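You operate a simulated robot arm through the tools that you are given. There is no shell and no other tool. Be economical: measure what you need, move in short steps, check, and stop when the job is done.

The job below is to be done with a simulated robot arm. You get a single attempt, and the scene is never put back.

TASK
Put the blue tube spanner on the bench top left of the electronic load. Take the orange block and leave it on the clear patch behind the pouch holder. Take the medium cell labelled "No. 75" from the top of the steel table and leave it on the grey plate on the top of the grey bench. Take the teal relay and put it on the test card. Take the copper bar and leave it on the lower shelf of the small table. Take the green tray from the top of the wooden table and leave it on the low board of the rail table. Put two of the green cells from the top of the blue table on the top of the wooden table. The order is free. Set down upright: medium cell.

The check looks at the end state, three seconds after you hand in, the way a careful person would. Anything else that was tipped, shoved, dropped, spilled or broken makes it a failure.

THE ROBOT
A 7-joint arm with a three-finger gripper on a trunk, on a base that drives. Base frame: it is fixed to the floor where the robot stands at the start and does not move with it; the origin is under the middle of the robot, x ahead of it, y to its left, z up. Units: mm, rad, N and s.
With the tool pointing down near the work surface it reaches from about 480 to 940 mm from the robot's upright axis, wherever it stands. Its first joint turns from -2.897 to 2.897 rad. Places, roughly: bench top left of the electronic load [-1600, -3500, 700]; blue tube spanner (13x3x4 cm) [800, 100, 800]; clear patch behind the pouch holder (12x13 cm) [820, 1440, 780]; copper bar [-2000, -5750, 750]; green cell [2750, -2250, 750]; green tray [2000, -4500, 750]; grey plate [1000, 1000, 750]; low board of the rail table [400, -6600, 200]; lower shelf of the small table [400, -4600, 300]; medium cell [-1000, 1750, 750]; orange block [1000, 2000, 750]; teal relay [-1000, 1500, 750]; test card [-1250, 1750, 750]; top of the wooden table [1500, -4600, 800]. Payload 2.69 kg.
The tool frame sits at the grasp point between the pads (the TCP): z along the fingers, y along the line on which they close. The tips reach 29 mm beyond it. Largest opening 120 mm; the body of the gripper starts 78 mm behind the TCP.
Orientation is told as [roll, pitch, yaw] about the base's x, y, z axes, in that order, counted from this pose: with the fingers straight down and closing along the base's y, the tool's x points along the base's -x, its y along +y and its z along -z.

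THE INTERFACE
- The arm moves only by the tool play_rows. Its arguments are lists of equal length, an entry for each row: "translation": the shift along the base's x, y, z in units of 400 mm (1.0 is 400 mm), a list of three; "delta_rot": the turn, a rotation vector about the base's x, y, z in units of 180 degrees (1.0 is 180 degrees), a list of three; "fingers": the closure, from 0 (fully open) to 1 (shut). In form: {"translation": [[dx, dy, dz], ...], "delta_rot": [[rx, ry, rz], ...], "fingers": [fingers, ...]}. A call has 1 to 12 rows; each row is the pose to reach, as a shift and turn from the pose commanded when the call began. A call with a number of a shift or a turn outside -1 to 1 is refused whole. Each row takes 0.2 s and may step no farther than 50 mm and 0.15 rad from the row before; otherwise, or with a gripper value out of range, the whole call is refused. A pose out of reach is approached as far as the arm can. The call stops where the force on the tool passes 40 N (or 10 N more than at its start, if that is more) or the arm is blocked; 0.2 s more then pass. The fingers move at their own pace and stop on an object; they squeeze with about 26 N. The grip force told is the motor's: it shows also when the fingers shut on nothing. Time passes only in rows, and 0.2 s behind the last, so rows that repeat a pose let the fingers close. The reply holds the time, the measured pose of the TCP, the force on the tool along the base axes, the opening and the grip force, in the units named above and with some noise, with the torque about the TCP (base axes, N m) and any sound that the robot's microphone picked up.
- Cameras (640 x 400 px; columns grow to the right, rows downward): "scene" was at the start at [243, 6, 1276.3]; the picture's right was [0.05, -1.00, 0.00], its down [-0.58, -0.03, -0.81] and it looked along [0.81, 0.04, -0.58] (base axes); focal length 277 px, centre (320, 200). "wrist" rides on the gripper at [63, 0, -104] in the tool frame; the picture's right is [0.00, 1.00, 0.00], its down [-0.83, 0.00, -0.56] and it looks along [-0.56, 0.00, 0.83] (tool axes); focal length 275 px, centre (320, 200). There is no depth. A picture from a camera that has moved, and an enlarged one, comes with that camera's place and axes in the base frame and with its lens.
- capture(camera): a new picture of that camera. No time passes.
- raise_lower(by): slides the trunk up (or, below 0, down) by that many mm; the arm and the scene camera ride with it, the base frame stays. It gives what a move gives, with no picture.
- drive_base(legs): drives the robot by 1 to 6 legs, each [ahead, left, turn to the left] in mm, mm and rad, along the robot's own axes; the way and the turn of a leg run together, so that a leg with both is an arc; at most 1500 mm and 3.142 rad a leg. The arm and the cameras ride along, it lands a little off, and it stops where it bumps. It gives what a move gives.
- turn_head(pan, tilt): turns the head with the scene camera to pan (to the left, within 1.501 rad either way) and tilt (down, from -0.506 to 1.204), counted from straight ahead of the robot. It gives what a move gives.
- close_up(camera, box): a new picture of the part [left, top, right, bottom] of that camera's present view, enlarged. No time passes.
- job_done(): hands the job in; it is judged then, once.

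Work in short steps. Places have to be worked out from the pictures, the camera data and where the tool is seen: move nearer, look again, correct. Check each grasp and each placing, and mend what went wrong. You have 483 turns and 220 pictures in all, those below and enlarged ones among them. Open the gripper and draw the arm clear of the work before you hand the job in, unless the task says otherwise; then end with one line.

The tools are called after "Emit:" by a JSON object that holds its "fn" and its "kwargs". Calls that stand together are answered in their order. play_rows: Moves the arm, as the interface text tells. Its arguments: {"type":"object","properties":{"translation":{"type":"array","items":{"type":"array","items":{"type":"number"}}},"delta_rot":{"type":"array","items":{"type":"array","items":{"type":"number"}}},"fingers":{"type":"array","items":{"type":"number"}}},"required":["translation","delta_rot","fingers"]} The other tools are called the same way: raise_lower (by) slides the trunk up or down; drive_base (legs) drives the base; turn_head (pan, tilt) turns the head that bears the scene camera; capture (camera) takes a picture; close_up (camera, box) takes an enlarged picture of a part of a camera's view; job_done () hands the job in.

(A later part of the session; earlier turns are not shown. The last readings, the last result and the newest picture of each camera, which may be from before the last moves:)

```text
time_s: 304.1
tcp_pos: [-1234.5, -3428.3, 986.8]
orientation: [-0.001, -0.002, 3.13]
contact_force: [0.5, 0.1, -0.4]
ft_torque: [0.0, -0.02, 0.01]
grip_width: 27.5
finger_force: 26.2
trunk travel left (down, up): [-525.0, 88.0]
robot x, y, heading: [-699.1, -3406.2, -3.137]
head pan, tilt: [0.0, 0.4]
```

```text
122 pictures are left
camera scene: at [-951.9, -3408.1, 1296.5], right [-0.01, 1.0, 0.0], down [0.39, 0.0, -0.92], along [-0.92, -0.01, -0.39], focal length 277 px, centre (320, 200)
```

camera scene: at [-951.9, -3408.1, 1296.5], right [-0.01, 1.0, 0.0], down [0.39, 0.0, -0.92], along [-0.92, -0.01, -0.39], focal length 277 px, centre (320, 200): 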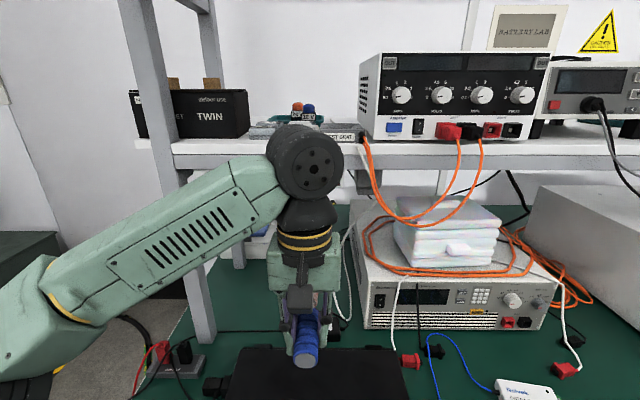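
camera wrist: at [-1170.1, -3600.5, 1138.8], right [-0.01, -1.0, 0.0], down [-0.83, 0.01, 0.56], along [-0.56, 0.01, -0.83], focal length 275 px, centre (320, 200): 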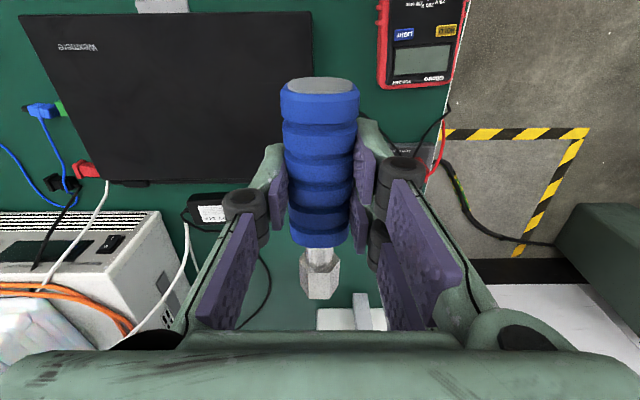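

Post is at about (-1416,-3680), shelf underside ≈1160. Extend partway and look.

Emit:
{"fn": "play_rows", "kwargs": {"translation": [[-0.05, -0.03, -0.08], [-0.1, -0.06, -0.16], [-0.17, -0.09, -0.24], [-0.24, -0.12, -0.3], [-0.32, -0.15, -0.34], [-0.36, -0.17, -0.36]], "delta_rot": [[0, 0, 0], [0, 0, 0], [0, 0, 0], [0, 0, 0], [0, 0, 0], [0, 0, 0]], "fingers": [1, 1, 1, 1, 1, 1]}}

Emit:
{"fn": "capture", "kwargs": {"camera": "scene"}}

Emit:
{"fn": "capture", "kwargs": {"camera": "wrist"}}

```text
time_s: 305.5
tcp_pos: [-1378.0, -3496.6, 842.2]
orientation: [0.0, -0.002, 3.129]
contact_force: [0.0, -0.9, -1.6]
ft_torque: [0.0, -0.02, -0.02]
grip_width: 27.7
finger_force: 25.6
trunk travel left (down, up): [-525.0, 88.0]
robot x, y, heading: [-702.2, -3408.5, -3.133]
head pan, tilt: [0.0, 0.4]
```

```text
121 pictures are left
camera scene: at [-952.2, -3408.1, 1296.4], right [-0.01, 1.0, 0.0], down [0.39, 0.0, -0.92], along [-0.92, -0.01, -0.39], focal length 277 px, centre (320, 200)
```

scene: 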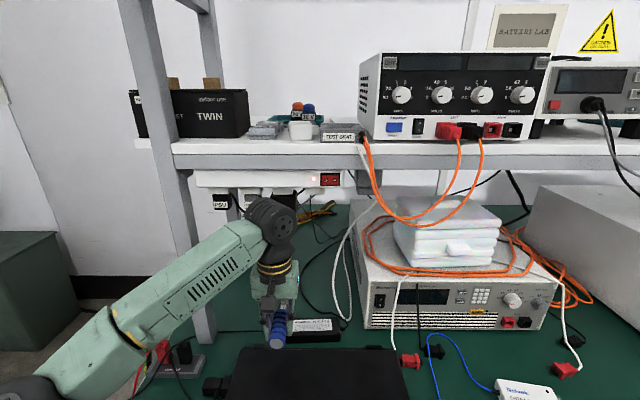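

```text
120 pictures are left
camera wrist: at [-1314.6, -3498.7, 946.1], right [-0.01, -1.0, 0.0], down [-0.83, 0.01, 0.56], along [-0.56, 0.01, -0.83], focal length 275 px, centre (320, 200)
```

wrist: 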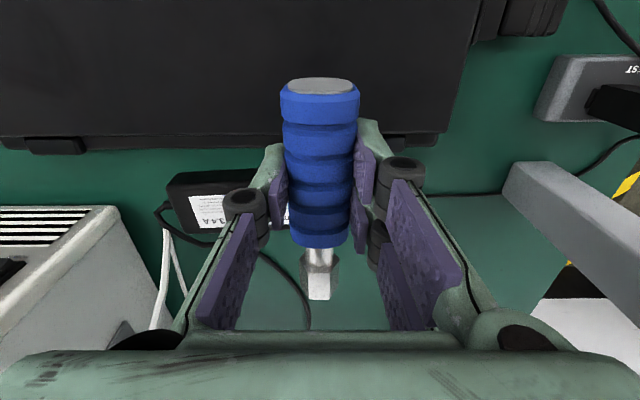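

Plugs hang beneath the shelf near the target; zoom to judge their height and the clear spot.

Emit:
{"fn": "close_up", "kwargs": {"camera": "scene", "box": [180, 150, 380, 350]}}

```text
2.00 times, centred on (280, 250) of scene
camera zoom: at [-952.2, -3408.1, 1296.4], right [-0.01, 1.0, 0.0], down [0.39, 0.0, -0.92], along [-0.92, -0.01, -0.39], focal length 555 px, centre (400, 100)
```

zoom: 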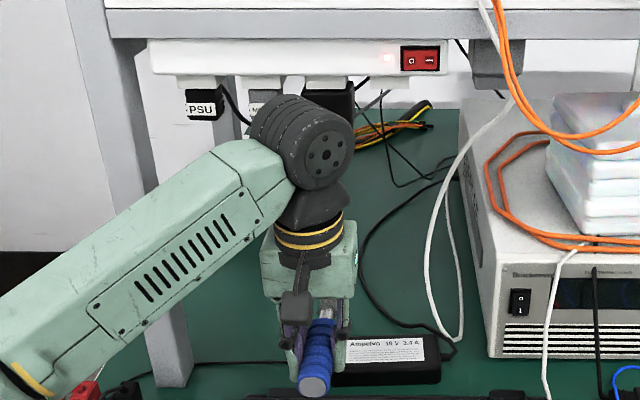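

I'll lean the gripper sideways (wrist to the right, 35°) to lower the wrist joint under the plugs, rolling the spanner about its own axis only.

Emit:
{"fn": "play_rows", "kwargs": {"translation": [[0, -0.02, 0], [0, -0.05, 0], [0, -0.08, 0], [0, -0.11, 0], [0, -0.12, 0], [0, -0.12, 0]], "delta_rot": [[-0.035, 0, 0], [-0.07, 0, 0], [-0.105, 0, 0], [-0.14, 0, 0], [-0.17, 0, 0], [-0.194, 0, 0]], "fingers": [1, 1, 1, 1, 1, 1]}}

Emit:
{"fn": "capture", "kwargs": {"camera": "scene"}}

```text
time_s: 306.9
tcp_pos: [-1378.8, -3545.9, 843.1]
orientation: [0.61, 0.008, 3.13]
contact_force: [-0.1, 0.0, -1.2]
ft_torque: [0.0, 0.01, -0.01]
grip_width: 27.3
finger_force: 25.5
trunk travel left (down, up): [-525.0, 88.0]
robot x, y, heading: [-703.6, -3406.2, -3.132]
head pan, tilt: [0.0, 0.4]
```

```text
118 pictures are left
camera scene: at [-952.1, -3408.1, 1296.4], right [-0.01, 1.0, 0.0], down [0.39, 0.0, -0.92], along [-0.92, -0.01, -0.39], focal length 277 px, centre (320, 200)
```

scene: 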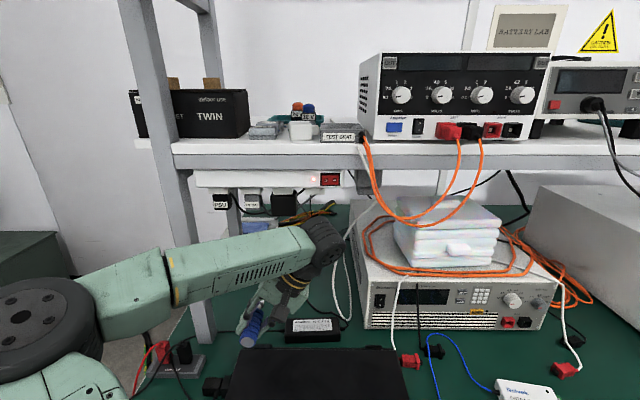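

The elbow would near the post this way. Instead: undo, yaw the spanner 90° and lean the fingers forward so the wrist stays in front of the post and plugs.

Emit:
{"fn": "play_rows", "kwargs": {"translation": [[0.05, 0.03, 0.02], [0.1, 0.07, 0.05], [0.15, 0.1, 0.08], [0.2, 0.12, 0.1], [0.25, 0.12, 0.1], [0.25, 0.12, 0.1]], "delta_rot": [[0.035, 0, 0], [0.07, 0, 0], [0.105, 0, 0], [0.14, 0, 0], [0.17, 0, 0], [0.194, 0, 0]], "fingers": [1, 1, 1, 1, 1, 1]}}

Emit:
{"fn": "play_rows", "kwargs": {"translation": [[0, 0, 0], [0, 0, 0], [0, 0, 0], [0, 0, 0], [0, 0, 0], [0, 0, 0], [0, 0, 0], [0, 0, 0], [0, 0, 0], [0, 0, 0], [0, 0, 0]], "delta_rot": [[0, 0, 0.0455], [0, 0, 0.091], [0, 0, 0.1365], [0, 0, 0.182], [0, 0, 0.2275], [0, 0, 0.273], [0, 0, 0.3185], [0, 0, 0.364], [0, 0, 0.4095], [0, 0, 0.455], [0, 0, 0.5]], "fingers": [1, 1, 1, 1, 1, 1, 1, 1, 1, 1, 1]}}

Emit:
{"fn": "capture", "kwargs": {"camera": "scene"}}

```text
time_s: 308.3
tcp_pos: [-1276.5, -3496.9, 880.8]
orientation: [-0.003, -0.001, 3.13]
contact_force: [0.1, 0.8, -0.5]
ft_torque: [0.02, 0.02, 0.01]
grip_width: 27.6
finger_force: 25.8
trunk travel left (down, up): [-525.0, 88.0]
robot x, y, heading: [-701.0, -3409.1, -3.133]
head pan, tilt: [0.0, 0.4]
```

```text
time_s: 310.7
tcp_pos: [-1276.5, -3497.7, 882.7]
orientation: [-0.002, -0.002, -1.582]
contact_force: [-0.4, -0.1, -0.9]
ft_torque: [0.01, 0.01, 0.01]
grip_width: 27.6
finger_force: 25.8
trunk travel left (down, up): [-525.0, 88.0]
robot x, y, heading: [-704.5, -3405.4, -3.132]
head pan, tilt: [0.0, 0.4]
```

```text
117 pictures are left
camera scene: at [-952.1, -3408.1, 1296.4], right [-0.01, 1.0, 0.0], down [0.39, 0.0, -0.92], along [-0.92, -0.01, -0.39], focal length 277 px, centre (320, 200)
```

scene: 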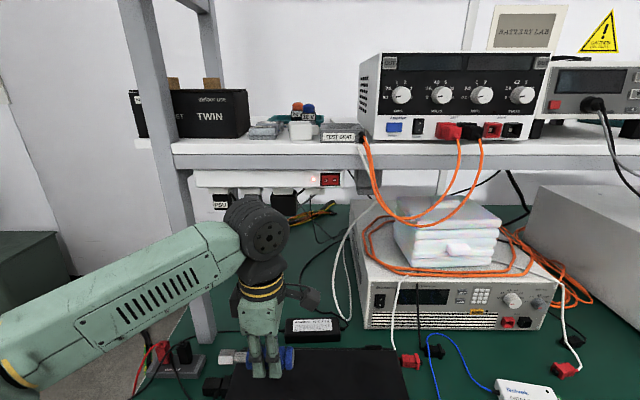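

Yaw works. Now lean the fingers forward 35° and advance a bit.

Emit:
{"fn": "play_rows", "kwargs": {"translation": [[-0.04, -0.02, 0], [-0.08, -0.04, 0], [-0.12, -0.06, 0], [-0.17, -0.09, -0.02], [-0.22, -0.12, -0.04], [-0.26, -0.12, -0.06]], "delta_rot": [[0, 0.035, 0], [0, 0.07, 0], [0, 0.105, 0], [0, 0.14, 0], [0, 0.17, 0], [0, 0.194, 0]], "fingers": [1, 1, 1, 1, 1, 1]}}

Emit:
{"fn": "capture", "kwargs": {"camera": "scene"}}

Emit:
{"fn": "capture", "kwargs": {"camera": "wrist"}}

```text
time_s: 312.1
tcp_pos: [-1381.6, -3546.7, 858.1]
orientation: [-0.613, -0.007, -1.58]
contact_force: [-0.5, 0.5, -1.2]
ft_torque: [0.0, 0.01, -0.01]
grip_width: 27.5
finger_force: 26.4
trunk travel left (down, up): [-525.0, 88.0]
robot x, y, heading: [-701.9, -3409.4, -3.13]
head pan, tilt: [0.0, 0.4]
```

```text
116 pictures are left
camera scene: at [-952.2, -3408.1, 1296.4], right [-0.01, 1.0, 0.0], down [0.39, 0.0, -0.92], along [-0.92, -0.01, -0.39], focal length 277 px, centre (320, 200)
```

scene: 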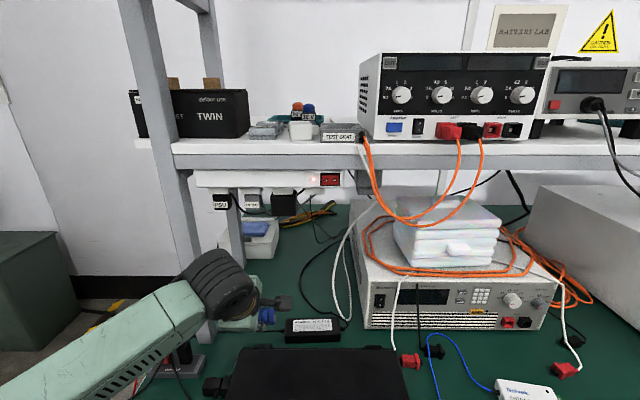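

```text
115 pictures are left
camera wrist: at [-1321.3, -3483.8, 943.0], right [0.82, -0.01, -0.57], down [0.31, -0.83, 0.46], along [-0.48, -0.56, -0.68], focal length 275 px, centre (320, 200)
```

wrist: 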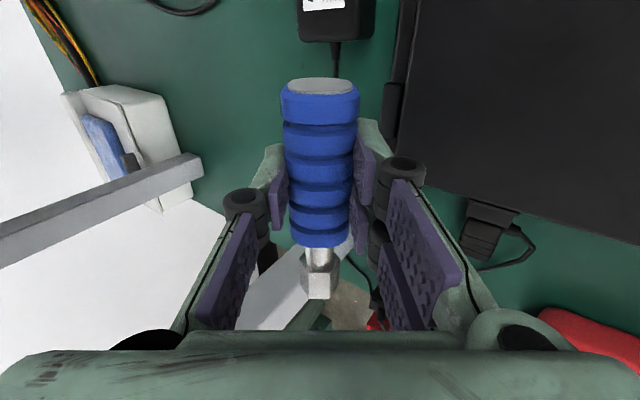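

Good configuration. Move right slightly to clear the post, then forward to x≈-1540.

Emit:
{"fn": "play_rows", "kwargs": {"translation": [[0, 0.065, 0], [-0.1, 0.065, -0.02], [-0.2, 0.065, -0.03], [-0.3, 0.04, -0.03], [-0.4, 0.0, -0.03]], "delta_rot": [[0, 0, 0], [0, 0, 0], [0, 0, 0], [0, 0, 0], [0, 0, 0]], "fingers": [1, 1, 1, 1, 1]}}

Emit:
{"fn": "capture", "kwargs": {"camera": "scene"}}

Emit:
{"fn": "capture", "kwargs": {"camera": "wrist"}}

```text
time_s: 313.3
tcp_pos: [-1544.6, -3543.4, 846.2]
orientation: [-0.612, -0.008, -1.582]
contact_force: [0.1, 1.2, -1.0]
ft_torque: [0.01, -0.01, -0.01]
grip_width: 27.4
finger_force: 25.8
trunk travel left (down, up): [-525.0, 88.0]
robot x, y, heading: [-705.4, -3407.0, -3.135]
head pan, tilt: [0.0, 0.4]
```

```text
114 pictures are left
camera scene: at [-952.3, -3408.1, 1296.3], right [-0.01, 1.0, 0.0], down [0.39, 0.0, -0.92], along [-0.92, -0.01, -0.39], focal length 277 px, centre (320, 200)
```

scene: 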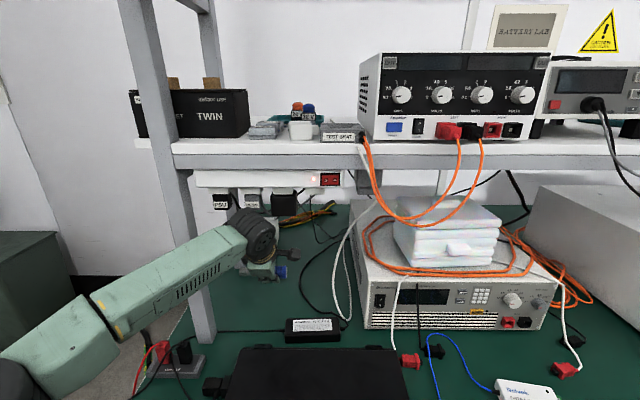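

```text
113 pictures are left
camera wrist: at [-1483.5, -3480.8, 930.8], right [0.82, -0.01, -0.57], down [0.31, -0.83, 0.46], along [-0.48, -0.56, -0.68], focal length 275 px, centre (320, 200)
```

wrist: 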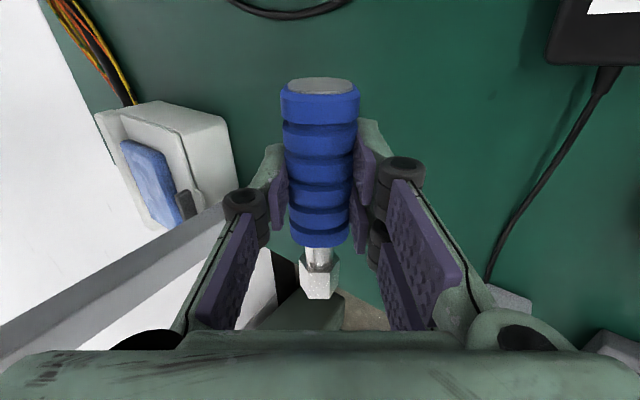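

Spot is clear. Reduce the lean to 18° while lowering to z≈800.

Emit:
{"fn": "play_rows", "kwargs": {"translation": [[0, 0, -0.04], [0, 0, -0.08], [0, 0, -0.115], [0, 0, -0.115]], "delta_rot": [[0, -0.03, 0], [0, -0.06, 0], [0, -0.094, 0], [0, -0.094, 0]], "fingers": [1, 1, 1, 1]}}

Emit:
{"fn": "close_up", "kwargs": {"camera": "scene", "box": [180, 150, 380, 350]}}

```text
time_s: 314.3
tcp_pos: [-1543.6, -3544.6, 800.0]
orientation: [-0.315, -0.004, -1.582]
contact_force: [-0.3, -0.8, -1.4]
ft_torque: [0.02, -0.02, 0.02]
grip_width: 27.5
finger_force: 26.2
trunk travel left (down, up): [-525.0, 88.0]
robot x, y, heading: [-700.0, -3406.3, -3.134]
head pan, tilt: [0.0, 0.4]
```

```text
2.00 times, centred on (280, 250) of scene
camera zoom: at [-952.4, -3408.1, 1296.5], right [-0.01, 1.0, 0.0], down [0.39, 0.0, -0.92], along [-0.92, -0.01, -0.39], focal length 555 px, centre (400, 100)
```

zoom: 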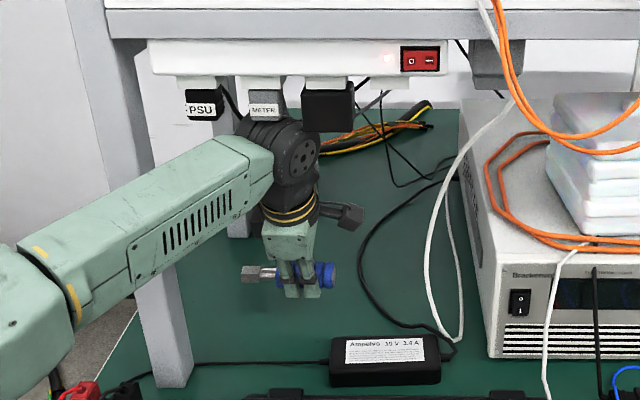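

Lower in small steps until contact.

Emit:
{"fn": "play_rows", "kwargs": {"translation": [[0, 0, -0.015], [0, 0, -0.03], [0, 0, -0.04], [0, 0, -0.045]], "delta_rot": [[0, 0, 0], [0, 0, 0], [0, 0, 0], [0, 0, 0]], "fingers": [1, 1, 1, 1]}}

```text
time_s: 315.3
tcp_pos: [-1542.9, -3544.2, 782.3]
orientation: [-0.315, -0.007, -1.581]
contact_force: [-0.3, 0.0, -1.6]
ft_torque: [0.01, -0.01, 0.0]
grip_width: 27.5
finger_force: 26.0
trunk travel left (down, up): [-525.0, 88.0]
robot x, y, heading: [-701.6, -3404.5, -3.136]
head pan, tilt: [0.0, 0.4]
```

Emit:
{"fn": "play_rows", "kwargs": {"translation": [[0, 0, -0.008], [0, 0, -0.016], [0, 0, -0.024], [0, 0, -0.032], [0, 0, -0.04]], "delta_rot": [[0, 0, 0], [0, 0, 0], [0, 0, 0], [0, 0, 0], [0, 0, 0]], "fingers": [1, 1, 1, 1, 1]}}

```text
time_s: 316.5
tcp_pos: [-1543.2, -3546.1, 765.5]
orientation: [-0.318, -0.006, -1.583]
contact_force: [0.1, -0.4, -1.4]
ft_torque: [0.01, -0.02, 0.02]
grip_width: 27.5
finger_force: 26.0
trunk travel left (down, up): [-525.0, 88.0]
robot x, y, heading: [-701.2, -3408.1, -3.138]
head pan, tilt: [0.0, 0.4]
```

No contact yet; check the view.

Emit:
{"fn": "close_up", "kwargs": {"camera": "scene", "box": [220, 220, 340, 320]}}

```text
4.00 times, centred on (280, 270) of scene
camera zoom: at [-952.2, -3408.1, 1296.4], right [-0.01, 1.0, 0.0], down [0.39, 0.0, -0.92], along [-0.92, -0.01, -0.39], focal length 1109 px, centre (480, -80)
```

zoom: 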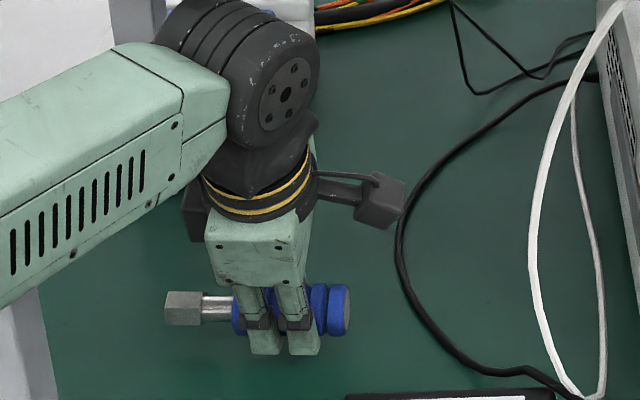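

Continue lowering in small increments.

Emit:
{"fn": "play_rows", "kwargs": {"translation": [[0, 0, -0.01], [0, 0, -0.02], [0, 0, -0.03], [0, 0, -0.04], [0, 0, -0.05], [0, 0, -0.06]], "delta_rot": [[0, 0, 0], [0, 0, 0], [0, 0, 0], [0, 0, 0], [0, 0, 0], [0, 0, 0]], "fingers": [1, 1, 1, 1, 1, 1]}}

```text
time_s: 317.9
tcp_pos: [-1542.1, -3545.9, 753.3]
orientation: [-0.326, -0.006, -1.583]
contact_force: [9.2, 0.7, 20.1]
ft_torque: [0.25, -0.59, -0.05]
grip_width: 27.4
finger_force: 25.3
trunk travel left (down, up): [-525.0, 88.0]
robot x, y, heading: [-702.3, -3409.4, -3.133]
head pan, tilt: [0.0, 0.4]
stopped in row 6: the force on the tool passed its limit at 45 N (the readings are from after the stop); the commanded pose is now the measured one
```

Contact (bench ≈719). There's now room to straighten: raise 4 mm, remove the lean, then touch down.

Emit:
{"fn": "play_rows", "kwargs": {"translation": [[0, 0, 0.012], [0, 0, 0.012], [0, 0, 0.012], [0, 0, 0.008], [0, 0, 0.004], [0, 0, 0.0]], "delta_rot": [[0, -0.03, 0], [0, -0.065, 0], [0, -0.1, 0], [0, -0.1, 0], [0, -0.1, 0], [0, -0.1, 0]], "fingers": [1, 1, 1, 1, 1, 1]}}

```text
time_s: 319.2
tcp_pos: [-1543.1, -3544.8, 749.9]
orientation: [-0.008, -0.002, -1.583]
contact_force: [0.0, -0.4, 0.0]
ft_torque: [-0.01, -0.04, -0.02]
grip_width: 27.5
finger_force: 26.4
trunk travel left (down, up): [-525.0, 88.0]
robot x, y, heading: [-704.5, -3409.3, -3.13]
head pan, tilt: [0.0, 0.4]
```

Emit:
{"fn": "play_rows", "kwargs": {"translation": [[0, 0, -0.005], [0, 0, -0.01], [0, 0, -0.015], [0, 0, -0.02]], "delta_rot": [[0, 0, 0], [0, 0, 0], [0, 0, 0], [0, 0, 0]], "fingers": [1, 1, 1, 1]}}

```text
time_s: 320.3
tcp_pos: [-1542.8, -3545.1, 748.5]
orientation: [-0.017, -0.003, -1.583]
contact_force: [12.0, 1.7, 19.2]
ft_torque: [-0.09, -0.48, 0.04]
grip_width: 27.6
finger_force: 25.8
trunk travel left (down, up): [-525.0, 88.0]
robot x, y, heading: [-701.7, -3405.9, -3.128]
head pan, tilt: [0.0, 0.4]
stopped in row 4: the force on the tool passed its limit at 42 N (the readings are from after the stop); the commanded pose is now the measured one
```

Contact again. Release, then lift gently with increasing lean and check.

Emit:
{"fn": "play_rows", "kwargs": {"translation": [[0, 0, 0.003], [0, 0, 0.003], [0, 0, 0.003], [0, 0, 0.003], [0, 0, 0.05], [0, 0, 0.09], [0, 0, 0.12], [0, 0, 0.16], [0, 0, 0.2]], "delta_rot": [[0, 0, 0], [0, 0, 0], [0, 0, 0], [0, 0, 0], [0, 0.02, 0], [0, 0.065, 0], [0, 0.11, 0], [0, 0.15, 0], [0, 0.19, 0]], "fingers": [0.55, 0.55, 0.55, 0.55, 0.55, 0.55, 0.55, 0.55, 0.55]}}

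Emit:
{"fn": "capture", "kwargs": {"camera": "wrist"}}

Emit:
{"fn": "close_up", "kwargs": {"camera": "scene", "box": [180, 200, 380, 330]}}

```text
time_s: 322.3
tcp_pos: [-1542.6, -3544.2, 826.3]
orientation: [-0.612, -0.009, -1.578]
contact_force: [-0.3, -0.3, -0.9]
ft_torque: [-0.01, 0.01, 0.02]
grip_width: 54.0
finger_force: 0.1
trunk travel left (down, up): [-525.0, 88.0]
robot x, y, heading: [-702.9, -3406.0, -3.133]
head pan, tilt: [0.0, 0.4]
```

```text
110 pictures are left
camera wrist: at [-1483.1, -3481.9, 910.0], right [0.82, -0.01, -0.58], down [0.32, -0.83, 0.46], along [-0.48, -0.56, -0.68], focal length 275 px, centre (320, 200)
```

wrist: 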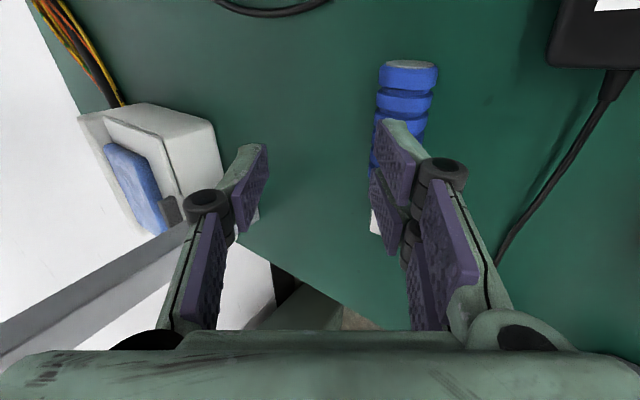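

```text
3.08 times, centred on (280, 265) of scene
camera zoom: at [-951.7, -3408.3, 1296.4], right [-0.01, 1.0, 0.0], down [0.39, 0.0, -0.92], along [-0.92, -0.01, -0.39], focal length 853 px, centre (443, 0)
```

zoom: 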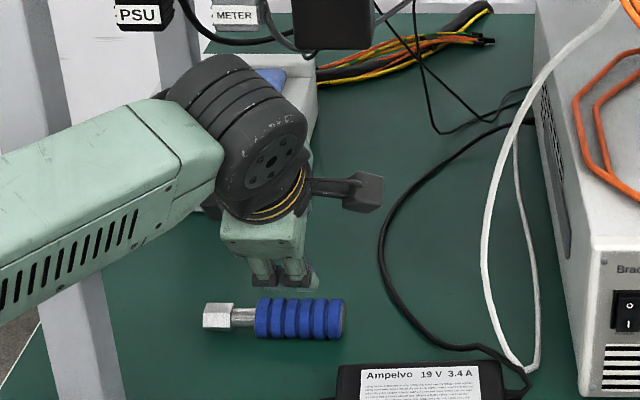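

Spanner is lying in place, not rolled. Back the arm out and restore orientation.

Emit:
{"fn": "play_rows", "kwargs": {"translation": [[0.1, 0.04, 0.03], [0.2, 0.06, 0.06], [0.3, 0.06, 0.09], [0.4, 0.06, 0.12], [0.5, 0.06, 0.15], [0.6, 0.06, 0.18], [0.7, 0.08, 0.2], [0.75, 0.1, 0.25], [0.78, 0.12, 0.3], [0.8, 0.14, 0.35]], "delta_rot": [[0, 0, 0], [0, 0, 0], [0, 0, 0], [0, -0.02, 0], [0, -0.06, 0], [0, -0.1, 0], [0, -0.14, 0], [0, -0.18, 0], [0, -0.195, 0], [0, -0.195, 0]], "fingers": [0.55, 0.55, 0.55, 0.55, 0.55, 0.55, 0.5, 0.4, 0.3, 0.3]}}

Emit:
{"fn": "play_rows", "kwargs": {"translation": [[0, 0, 0], [0, 0, 0], [0, 0, 0], [0, 0, 0], [0, 0, 0.0], [0, 0, 0], [0, 0, 0], [0, 0, 0], [0, 0, 0], [0, 0, 0], [0, 0, 0]], "delta_rot": [[0, 0, -0.0455], [0, 0, -0.091], [0, 0, -0.1365], [0, 0, -0.182], [0, 0, -0.2275], [0, 0, -0.273], [0, 0, -0.3185], [0, 0, -0.364], [0, 0, -0.4095], [0, 0, -0.455], [0, 0, -0.5]], "fingers": [0.3, 0.3, 0.3, 0.3, 0.3, 0.3, 0.3, 0.3, 0.3, 0.3, 0.3]}}

```text
time_s: 324.5
tcp_pos: [-1223.2, -3490.4, 965.9]
orientation: [0.001, -0.003, -1.583]
contact_force: [0.1, -0.2, -0.2]
ft_torque: [0.0, 0.01, 0.02]
grip_width: 84.1
finger_force: 0.1
trunk travel left (down, up): [-525.0, 88.0]
robot x, y, heading: [-703.5, -3404.4, -3.129]
head pan, tilt: [0.0, 0.4]
```

```text
time_s: 326.9
tcp_pos: [-1223.1, -3488.7, 965.9]
orientation: [0.0, -0.002, 3.128]
contact_force: [0.1, 0.2, -0.3]
ft_torque: [-0.04, 0.03, -0.02]
grip_width: 84.2
finger_force: 0.1
trunk travel left (down, up): [-525.0, 88.0]
robot x, y, heading: [-700.8, -3407.0, -3.126]
head pan, tilt: [0.0, 0.4]
```

Back off from the bench and turn to face -y to look toward the copper bar.

Emit:
{"fn": "play_rows", "kwargs": {"translation": [[0.02, 0.05, 0.06], [0.03, 0.1, 0.12], [0.03, 0.15, 0.16], [0.03, 0.2, 0.18]], "delta_rot": [[0, 0, 0], [0, 0, 0], [0, 0, 0], [0, 0, 0]], "fingers": [0.3, 0.3, 0.3, 0.3]}}

Emit:
{"fn": "drive_base", "kwargs": {"legs": [[-120, 200, 0], [0, 0, 1.56]]}}

Emit:
{"fn": "turn_head", "kwargs": {"pan": -0.4, "tilt": 0.35}}

Emit:
{"fn": "capture", "kwargs": {"camera": "scene"}}

```text
time_s: 327.9
tcp_pos: [-1212.7, -3410.4, 1034.3]
orientation: [0.0, -0.002, 3.129]
contact_force: [-1.1, -0.6, -0.5]
ft_torque: [0.01, -0.01, 0.01]
grip_width: 84.1
finger_force: 0.2
trunk travel left (down, up): [-525.0, 88.0]
robot x, y, heading: [-701.7, -3407.1, -3.135]
head pan, tilt: [0.0, 0.4]
```

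```text
time_s: 333.9
tcp_pos: [-589.0, -4117.2, 1034.8]
orientation: [-0.001, -0.003, -1.6]
contact_force: [0.4, -0.1, -0.9]
ft_torque: [-0.03, 0.04, 0.01]
grip_width: 83.9
finger_force: 0.0
trunk travel left (down, up): [-525.0, 88.0]
robot x, y, heading: [-585.8, -3606.5, -1.574]
head pan, tilt: [0.0, 0.4]
```

```text
time_s: 334.8
tcp_pos: [-588.7, -4117.7, 1034.5]
orientation: [-0.001, 0.0, -1.6]
contact_force: [0.4, 0.4, -0.1]
ft_torque: [-0.02, -0.01, 0.04]
grip_width: 84.0
finger_force: 0.1
trunk travel left (down, up): [-525.0, 88.0]
robot x, y, heading: [-583.7, -3604.8, -1.573]
head pan, tilt: [-0.4, 0.351]
```

```text
108 pictures are left
camera scene: at [-622.2, -3848.0, 1300.9], right [-0.92, 0.4, 0.0], down [0.14, 0.32, -0.94], along [-0.37, -0.86, -0.34], focal length 277 px, centre (320, 200)
```

scene: 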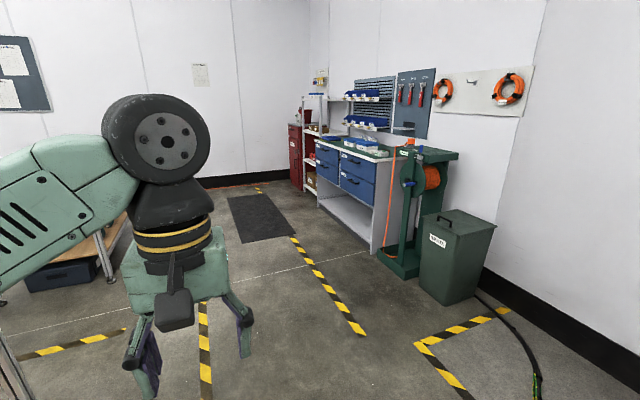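

Path is open. Drive to about (-1230,-5750) and turn to face the blue-drawer bench.

Emit:
{"fn": "drive_base", "kwargs": {"legs": [[1300, -350, 0], [850, -300, 0], [0, 0, -1.57]]}}

Emit:
{"fn": "turn_head", "kwargs": {"pan": 0.0, "tilt": 0.5}}

Emit:
{"fn": "capture", "kwargs": {"camera": "scene"}}

Emit:
{"fn": "capture", "kwargs": {"camera": "wrist"}}

```text
time_s: 349.7
tcp_pos: [-1683.4, -5778.4, 1035.0]
orientation: [0.001, -0.002, -3.106]
contact_force: [0.1, -0.6, 0.4]
ft_torque: [0.02, -0.04, -0.02]
grip_width: 84.1
finger_force: 0.0
trunk travel left (down, up): [-525.0, 88.0]
robot x, y, heading: [-1174.4, -5747.9, -3.084]
head pan, tilt: [-0.4, 0.351]
```

```text
time_s: 350.6
tcp_pos: [-1682.6, -5779.2, 1034.8]
orientation: [-0.001, -0.002, -3.108]
contact_force: [-0.8, 0.0, 0.1]
ft_torque: [0.03, -0.01, -0.01]
grip_width: 83.9
finger_force: 0.0
trunk travel left (down, up): [-525.0, 88.0]
robot x, y, heading: [-1171.4, -5749.8, -3.087]
head pan, tilt: [0.0, 0.499]
```

```text
107 pictures are left
camera scene: at [-1420.3, -5764.6, 1287.3], right [-0.06, 1.0, 0.0], down [0.48, 0.03, -0.88], along [-0.88, -0.05, -0.48], focal length 277 px, centre (320, 200)
```

scene: 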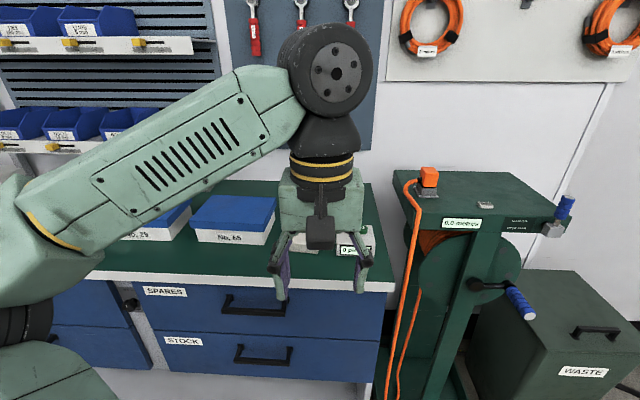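

```text
106 pictures are left
camera wrist: at [-1619.5, -5777.2, 1138.7], right [0.04, -1.0, 0.0], down [-0.83, -0.03, 0.56], along [-0.56, -0.02, -0.83], focal length 275 px, centre (320, 200)
```

wrist: 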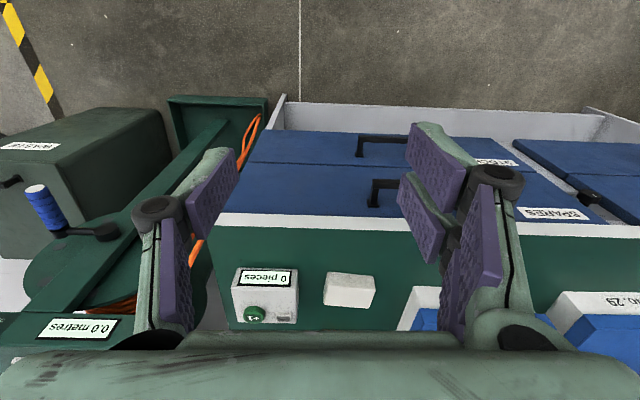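

I don't see the copper bar; move along the bench to the left and look again.

Emit:
{"fn": "drive_base", "kwargs": {"legs": [[0, 350, -0.05]]}}

Emit:
{"fn": "capture", "kwargs": {"camera": "scene"}}

Emit:
{"fn": "capture", "kwargs": {"camera": "wrist"}}

```text
time_s: 353.8
tcp_pos: [-1673.1, -6099.5, 1035.6]
orientation: [0.0, -0.001, 3.128]
contact_force: [1.0, -0.2, -0.3]
ft_torque: [-0.01, -0.01, -0.01]
grip_width: 84.3
finger_force: 0.0
trunk travel left (down, up): [-525.0, 88.0]
robot x, y, heading: [-1161.0, -6094.6, -3.134]
head pan, tilt: [0.0, 0.499]
```

```text
105 pictures are left
camera scene: at [-1409.5, -6098.0, 1287.3], right [-0.01, 1.0, 0.0], down [0.48, 0.0, -0.88], along [-0.88, -0.01, -0.48], focal length 277 px, centre (320, 200)
```

scene: 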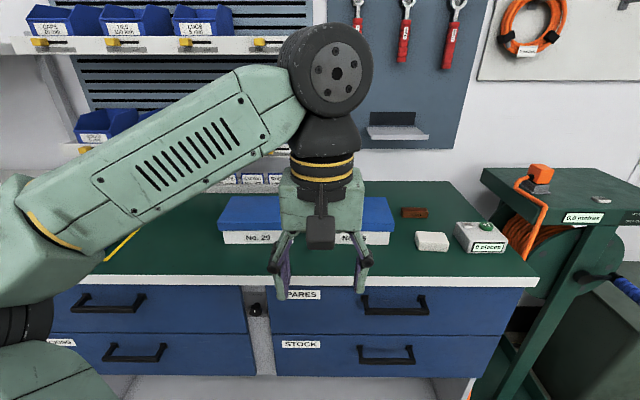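

```text
104 pictures are left
camera wrist: at [-1608.9, -6100.9, 1138.7], right [-0.01, -1.0, 0.0], down [-0.83, 0.01, 0.56], along [-0.56, 0.0, -0.83], focal length 275 px, centre (320, 200)
```

wrist: 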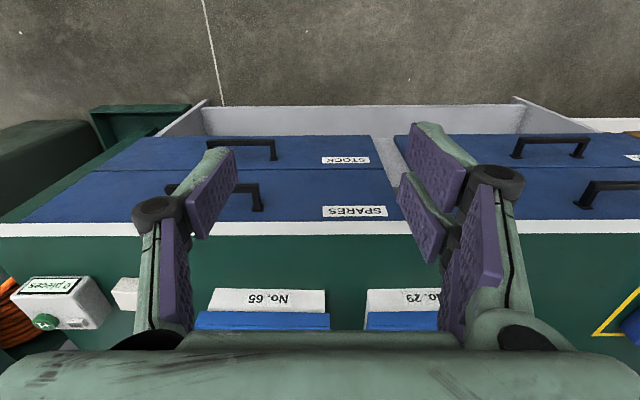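

Copper-coloured bar visible behind the white block at about (-2288,-5763). Zoom, then drive closer.

Emit:
{"fn": "close_up", "kwargs": {"camera": "scene", "box": [360, 190, 520, 290]}}

Emit:
{"fn": "drive_base", "kwargs": {"legs": [[0, -310, 0], [420, 0, 0]]}}

Emit:
{"fn": "capture", "kwargs": {"camera": "wrist"}}

Emit:
{"fn": "capture", "kwargs": {"camera": "scene"}}

```text
4.00 times, centred on (440, 240) of scene
camera zoom: at [-1409.5, -6098.0, 1287.3], right [-0.01, 1.0, 0.0], down [0.48, 0.0, -0.88], along [-0.88, -0.01, -0.48], focal length 1109 px, centre (-160, 40)
```

zoom: 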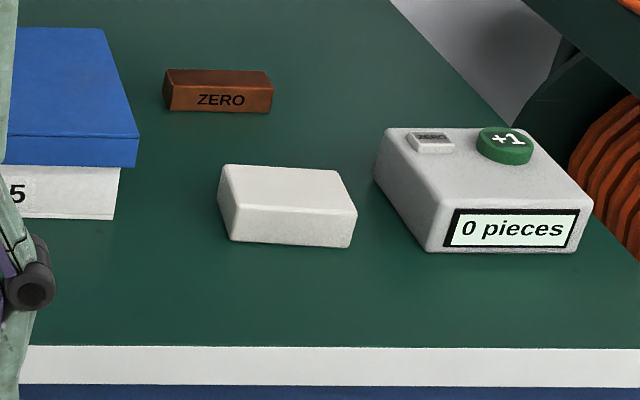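

```text
time_s: 359.0
tcp_pos: [-2087.8, -5789.0, 1033.9]
orientation: [-0.001, 0.0, 3.122]
contact_force: [0.1, 0.1, -0.4]
ft_torque: [0.02, 0.01, 0.01]
grip_width: 84.3
finger_force: 0.0
trunk travel left (down, up): [-525.0, 88.0]
robot x, y, heading: [-1576.3, -5789.2, -3.137]
head pan, tilt: [0.0, 0.499]
stopped in leg 2: the robot was blocked; the commanded pose is now the measured one
```

```text
102 pictures are left
camera wrist: at [-2024.8, -5791.6, 1138.4], right [-0.01, -1.0, 0.0], down [-0.83, 0.01, 0.56], along [-0.56, 0.01, -0.83], focal length 275 px, centre (320, 200)
```

wrist: 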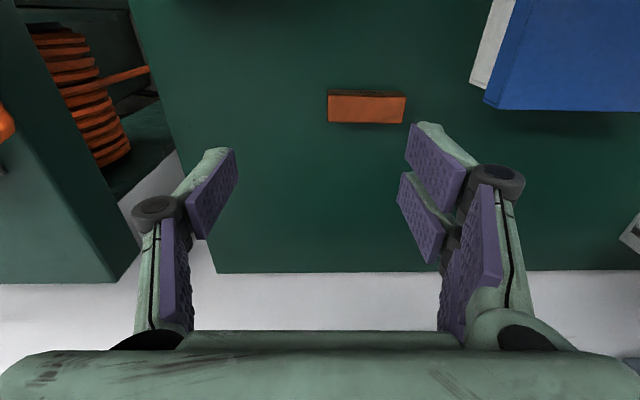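

```text
101 pictures are left
camera scene: at [-1825.0, -5789.8, 1287.3], right [0.0, 1.0, 0.0], down [0.48, 0.0, -0.88], along [-0.88, 0.0, -0.48], focal length 277 px, centre (320, 200)
```

scene: 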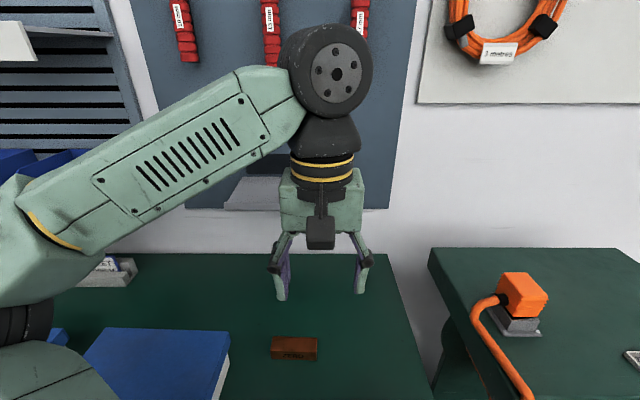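

Triangulating three views, the bench top is ≈860 and the bar is at about (-2098,-5832). Move above it.

Emit:
{"fn": "play_rows", "kwargs": {"translation": [[-0.012, -0.05, 0], [-0.025, -0.1075, 0], [-0.025, -0.1075, -0.1], [-0.025, -0.1075, -0.18]], "delta_rot": [[0, 0, 0], [0, 0, 0.005], [0, 0, 0.006], [0, 0, 0.006]], "fingers": [0.2, 0.2, 0.2, 0.2]}}

Emit:
{"fn": "capture", "kwargs": {"camera": "wrist"}}

```text
time_s: 360.0
tcp_pos: [-2097.7, -5835.3, 961.3]
orientation: [-0.001, -0.002, -3.143]
contact_force: [-0.4, 0.3, -0.1]
ft_torque: [0.06, 0.0, -0.02]
grip_width: 96.0
finger_force: 0.1
trunk travel left (down, up): [-525.0, 88.0]
robot x, y, heading: [-1575.0, -5791.2, -3.137]
head pan, tilt: [0.0, 0.499]
```

```text
100 pictures are left
camera wrist: at [-2034.4, -5835.1, 1065.3], right [0.0, -1.0, 0.0], down [-0.83, 0.0, 0.56], along [-0.56, 0.0, -0.83], focal length 275 px, centre (320, 200)
```

wrist: 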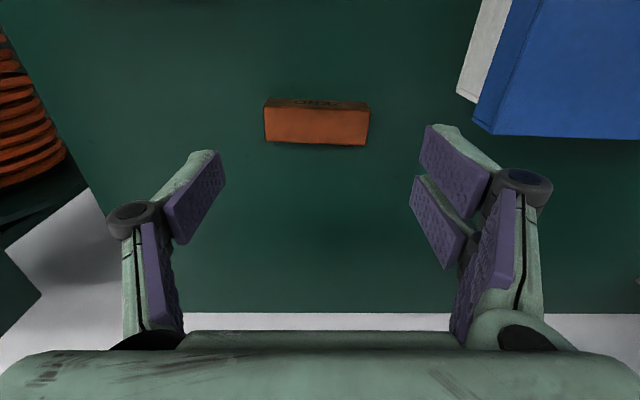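

Well aligned; bar top ≈885. Descend gradually to feel the bench.

Emit:
{"fn": "play_rows", "kwargs": {"translation": [[0, 0.006, -0.08], [0, 0.006, -0.13], [0, 0.006, -0.15], [0, 0.006, -0.165]], "delta_rot": [[0, 0, 0], [0, 0, 0], [0, 0, 0], [0, 0, 0]], "fingers": [0.2, 0.2, 0.2, 0.2]}}

Emit:
{"fn": "capture", "kwargs": {"camera": "wrist"}}

```text
time_s: 361.0
tcp_pos: [-2094.9, -5831.6, 898.8]
orientation: [0.005, -0.006, -3.141]
contact_force: [0.4, -0.7, 0.5]
ft_torque: [0.02, -0.02, 0.03]
grip_width: 95.9
finger_force: 0.1
trunk travel left (down, up): [-525.0, 88.0]
robot x, y, heading: [-1580.8, -5790.8, -3.138]
head pan, tilt: [0.0, 0.499]
```

```text
99 pictures are left
camera wrist: at [-2031.3, -5831.6, 1002.9], right [0.01, -1.0, 0.0], down [-0.83, 0.0, 0.56], along [-0.56, -0.01, -0.83], focal length 275 px, centre (320, 200)
```

wrist: 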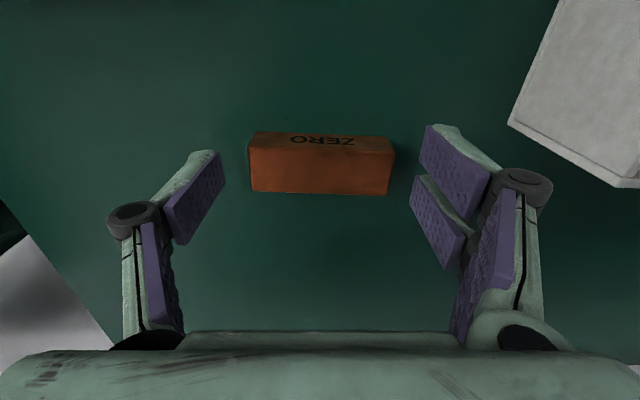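

Continue down a little until contact or z≈888.

Emit:
{"fn": "play_rows", "kwargs": {"translation": [[0, 0, -0.01], [0, 0, -0.02], [0, 0, -0.03]], "delta_rot": [[0, 0, 0], [0, 0, 0], [0, 0, 0]], "fingers": [0.2, 0.2, 0.2]}}

```text
time_s: 361.8
tcp_pos: [-2094.0, -5829.6, 891.0]
orientation: [0.011, -0.012, -3.14]
contact_force: [-0.5, 0.8, 0.2]
ft_torque: [0.01, 0.03, -0.04]
grip_width: 96.0
finger_force: 0.0
trunk travel left (down, up): [-525.0, 88.0]
robot x, y, heading: [-1579.3, -5796.2, -3.139]
head pan, tilt: [0.0, 0.499]
```

The arm is near a limit here; use the trunk to lower the last bit.

Emit:
{"fn": "raise_lower", "kwargs": {"by": -6}}

```text
time_s: 362.4
tcp_pos: [-2092.7, -5830.8, 888.3]
orientation: [0.022, -0.017, -3.14]
contact_force: [0.7, -0.1, 0.1]
ft_torque: [0.0, 0.02, 0.0]
grip_width: 96.2
finger_force: 0.1
trunk travel left (down, up): [-519.0, 94.0]
robot x, y, heading: [-1574.1, -5786.8, -3.138]
head pan, tilt: [0.0, 0.499]
```

The orientation drifts — something may be touching the arm. Check the scene camera.

Emit:
{"fn": "capture", "kwargs": {"camera": "scene"}}

```text
98 pictures are left
camera scene: at [-1815.4, -5786.3, 1284.7], right [0.0, 1.0, 0.0], down [0.47, 0.0, -0.88], along [-0.88, 0.0, -0.47], focal length 277 px, centre (320, 200)
```

scene: 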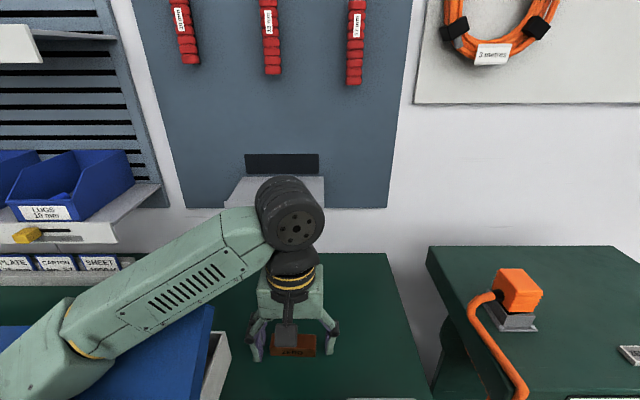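

The elbow is resting on the blue-lidded box. Lift off immediately, then I'll approach from farther back.

Emit:
{"fn": "raise_lower", "kwargs": {"by": 40}}

Emit:
{"fn": "play_rows", "kwargs": {"translation": [[0, 0, 0.08], [0, 0, 0.16], [0, 0, 0.24]], "delta_rot": [[0, 0, 0], [0, 0, 0], [0, 0, 0]], "fingers": [0.2, 0.2, 0.2]}}

Emit:
{"fn": "capture", "kwargs": {"camera": "scene"}}

```text
time_s: 363.2
tcp_pos: [-2097.5, -5829.4, 917.0]
orientation: [0.0, 0.001, 3.14]
contact_force: [0.0, -0.1, 0.5]
ft_torque: [0.03, -0.01, 0.0]
grip_width: 96.0
finger_force: 0.0
trunk travel left (down, up): [-559.0, 54.0]
robot x, y, heading: [-1577.7, -5788.5, -3.137]
head pan, tilt: [0.0, 0.499]
```

```text
time_s: 364.0
tcp_pos: [-2095.3, -5831.8, 1013.8]
orientation: [0.002, -0.001, 3.141]
contact_force: [-0.5, -0.3, 0.2]
ft_torque: [-0.03, 0.04, 0.01]
grip_width: 96.0
finger_force: 0.1
trunk travel left (down, up): [-559.0, 54.0]
robot x, y, heading: [-1576.1, -5790.8, -3.134]
head pan, tilt: [0.0, 0.499]
```

```text
97 pictures are left
camera scene: at [-1824.9, -5789.9, 1321.3], right [0.0, 1.0, 0.0], down [0.48, 0.0, -0.88], along [-0.88, 0.0, -0.48], focal length 277 px, centre (320, 200)
```

scene: 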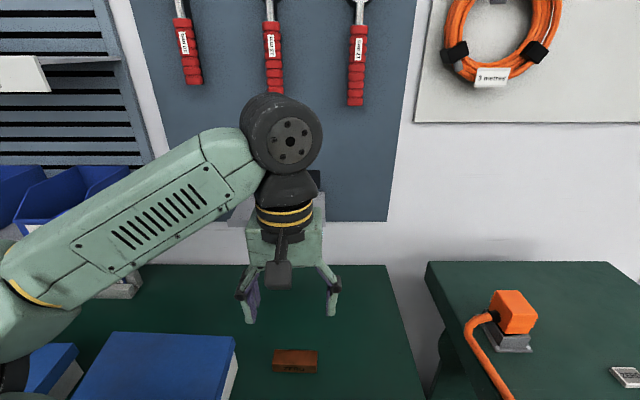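

Box may have shifted slightly. Return to the earlier wrist viewpoint to compare the box position.

Emit:
{"fn": "play_rows", "kwargs": {"translation": [[0.01, 0.05, 0.025], [0.019, 0.107, 0.05]], "delta_rot": [[0, 0, -0.003], [0, 0, -0.006]], "fingers": [0.3, 0.3]}}

Emit:
{"fn": "capture", "kwargs": {"camera": "wrist"}}

```text
time_s: 364.6
tcp_pos: [-2091.1, -5787.9, 1033.2]
orientation: [-0.001, -0.001, 3.122]
contact_force: [-0.1, -0.5, -0.5]
ft_torque: [-0.01, 0.0, -0.02]
grip_width: 83.9
finger_force: 0.1
trunk travel left (down, up): [-559.0, 54.0]
robot x, y, heading: [-1577.5, -5791.1, -3.142]
head pan, tilt: [0.0, 0.499]
```

```text
96 pictures are left
camera wrist: at [-2026.8, -5788.7, 1136.8], right [-0.01, -1.0, 0.0], down [-0.83, 0.01, 0.56], along [-0.56, 0.01, -0.83], focal length 275 px, centre (320, 200)
```

wrist: 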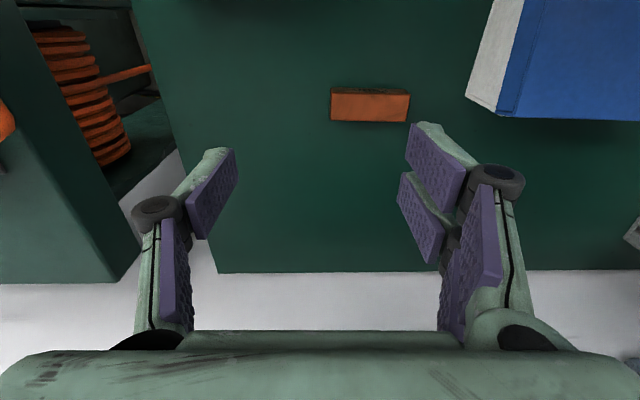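

The box shifted by roughly 1 cm. Back off to my earlier scene viewpoint to compare and measure.

Emit:
{"fn": "drive_base", "kwargs": {"legs": [[-410, 0, 0], [0, 300, 0]]}}

Emit:
{"fn": "raise_lower", "kwargs": {"by": -34}}

Emit:
{"fn": "capture", "kwargs": {"camera": "scene"}}

Emit:
{"fn": "close_up", "kwargs": {"camera": "scene", "box": [200, 180, 460, 300]}}

```text
time_s: 369.6
tcp_pos: [-1691.6, -6082.2, 1032.2]
orientation: [0.0, 0.0, 3.115]
contact_force: [0.0, -0.6, 0.2]
ft_torque: [0.0, 0.0, 0.02]
grip_width: 84.1
finger_force: 0.0
trunk travel left (down, up): [-559.0, 54.0]
robot x, y, heading: [-1179.5, -6089.3, 3.136]
head pan, tilt: [0.0, 0.499]
```

```text
time_s: 370.4
tcp_pos: [-1690.1, -6081.2, 998.8]
orientation: [0.0, -0.003, 3.114]
contact_force: [-1.0, -1.5, -0.3]
ft_torque: [0.02, 0.01, 0.02]
grip_width: 84.0
finger_force: 0.0
trunk travel left (down, up): [-525.0, 88.0]
robot x, y, heading: [-1176.6, -6087.8, 3.137]
head pan, tilt: [0.0, 0.499]
```

```text
95 pictures are left
camera scene: at [-1425.7, -6086.5, 1287.3], right [0.01, 1.0, 0.0], down [0.48, 0.0, -0.88], along [-0.88, 0.01, -0.48], focal length 277 px, centre (320, 200)
```

scene: 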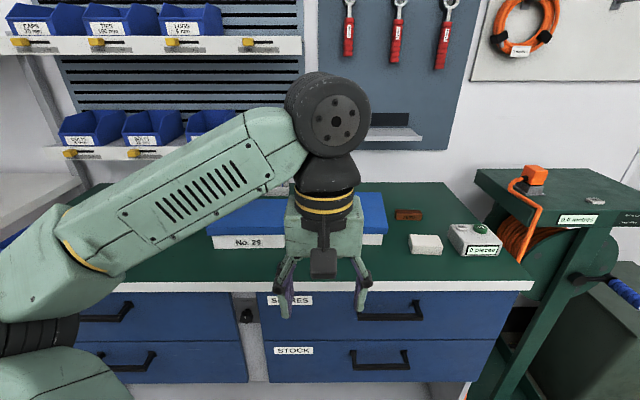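

```text
2.46 times, centred on (330, 240) of scene
camera zoom: at [-1425.7, -6086.5, 1287.3], right [0.01, 1.0, 0.0], down [0.48, 0.0, -0.88], along [-0.88, 0.01, -0.48], focal length 682 px, centre (295, 102)
```

zoom: 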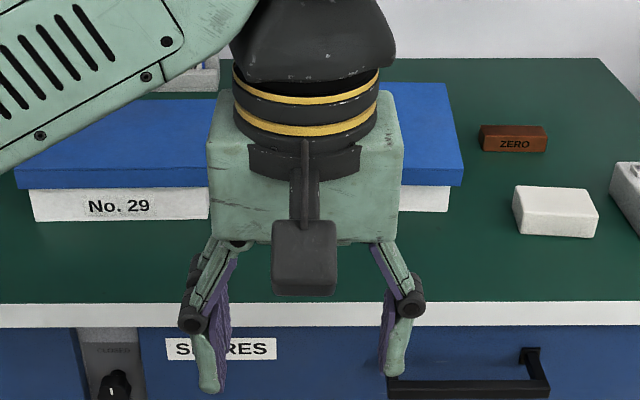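

Use the wrist camera from a similar viewpoint as before to compare both boxes' fronts.

Emit:
{"fn": "play_rows", "kwargs": {"translation": [[0.043, -0.046, 0.092]], "delta_rot": [[0, 0, 0.004]], "fingers": [0.3]}}

Emit:
{"fn": "capture", "kwargs": {"camera": "wrist"}}

Emit:
{"fn": "close_up", "kwargs": {"camera": "wrist", "box": [180, 220, 480, 335]}}

```text
time_s: 370.8
tcp_pos: [-1670.7, -6100.3, 1036.4]
orientation: [0.001, -0.001, 3.126]
contact_force: [0.7, -1.2, -0.8]
ft_torque: [-0.01, 0.0, 0.01]
grip_width: 84.1
finger_force: 0.1
trunk travel left (down, up): [-525.0, 88.0]
robot x, y, heading: [-1178.6, -6092.6, 3.133]
head pan, tilt: [0.0, 0.499]
```

```text
93 pictures are left
camera wrist: at [-1608.6, -6102.0, 1140.9], right [-0.01, -1.0, 0.0], down [-0.83, 0.01, 0.56], along [-0.56, 0.01, -0.83], focal length 275 px, centre (320, 200)
```

wrist: 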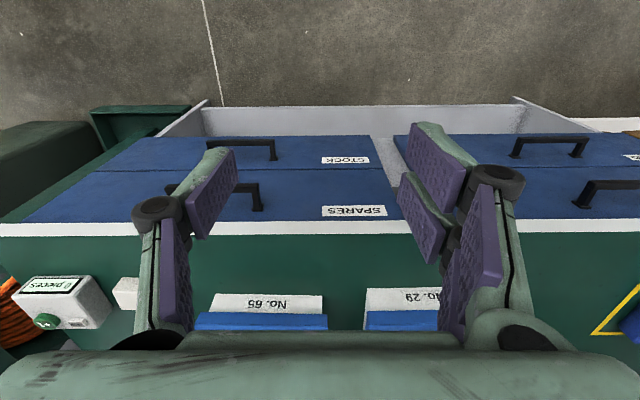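

```text
2.13 times, centred on (330, 278) of wrist
camera zoom: at [-1608.6, -6102.0, 1140.9], right [-0.01, -1.0, 0.0], down [-0.83, 0.01, 0.56], along [-0.56, 0.01, -0.83], focal length 587 px, centre (299, 35)
```

zoom: 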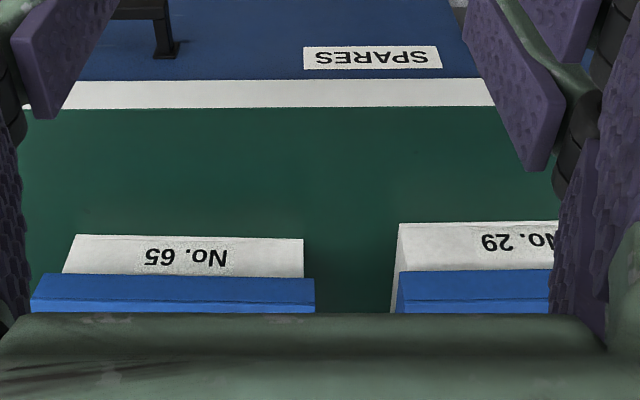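

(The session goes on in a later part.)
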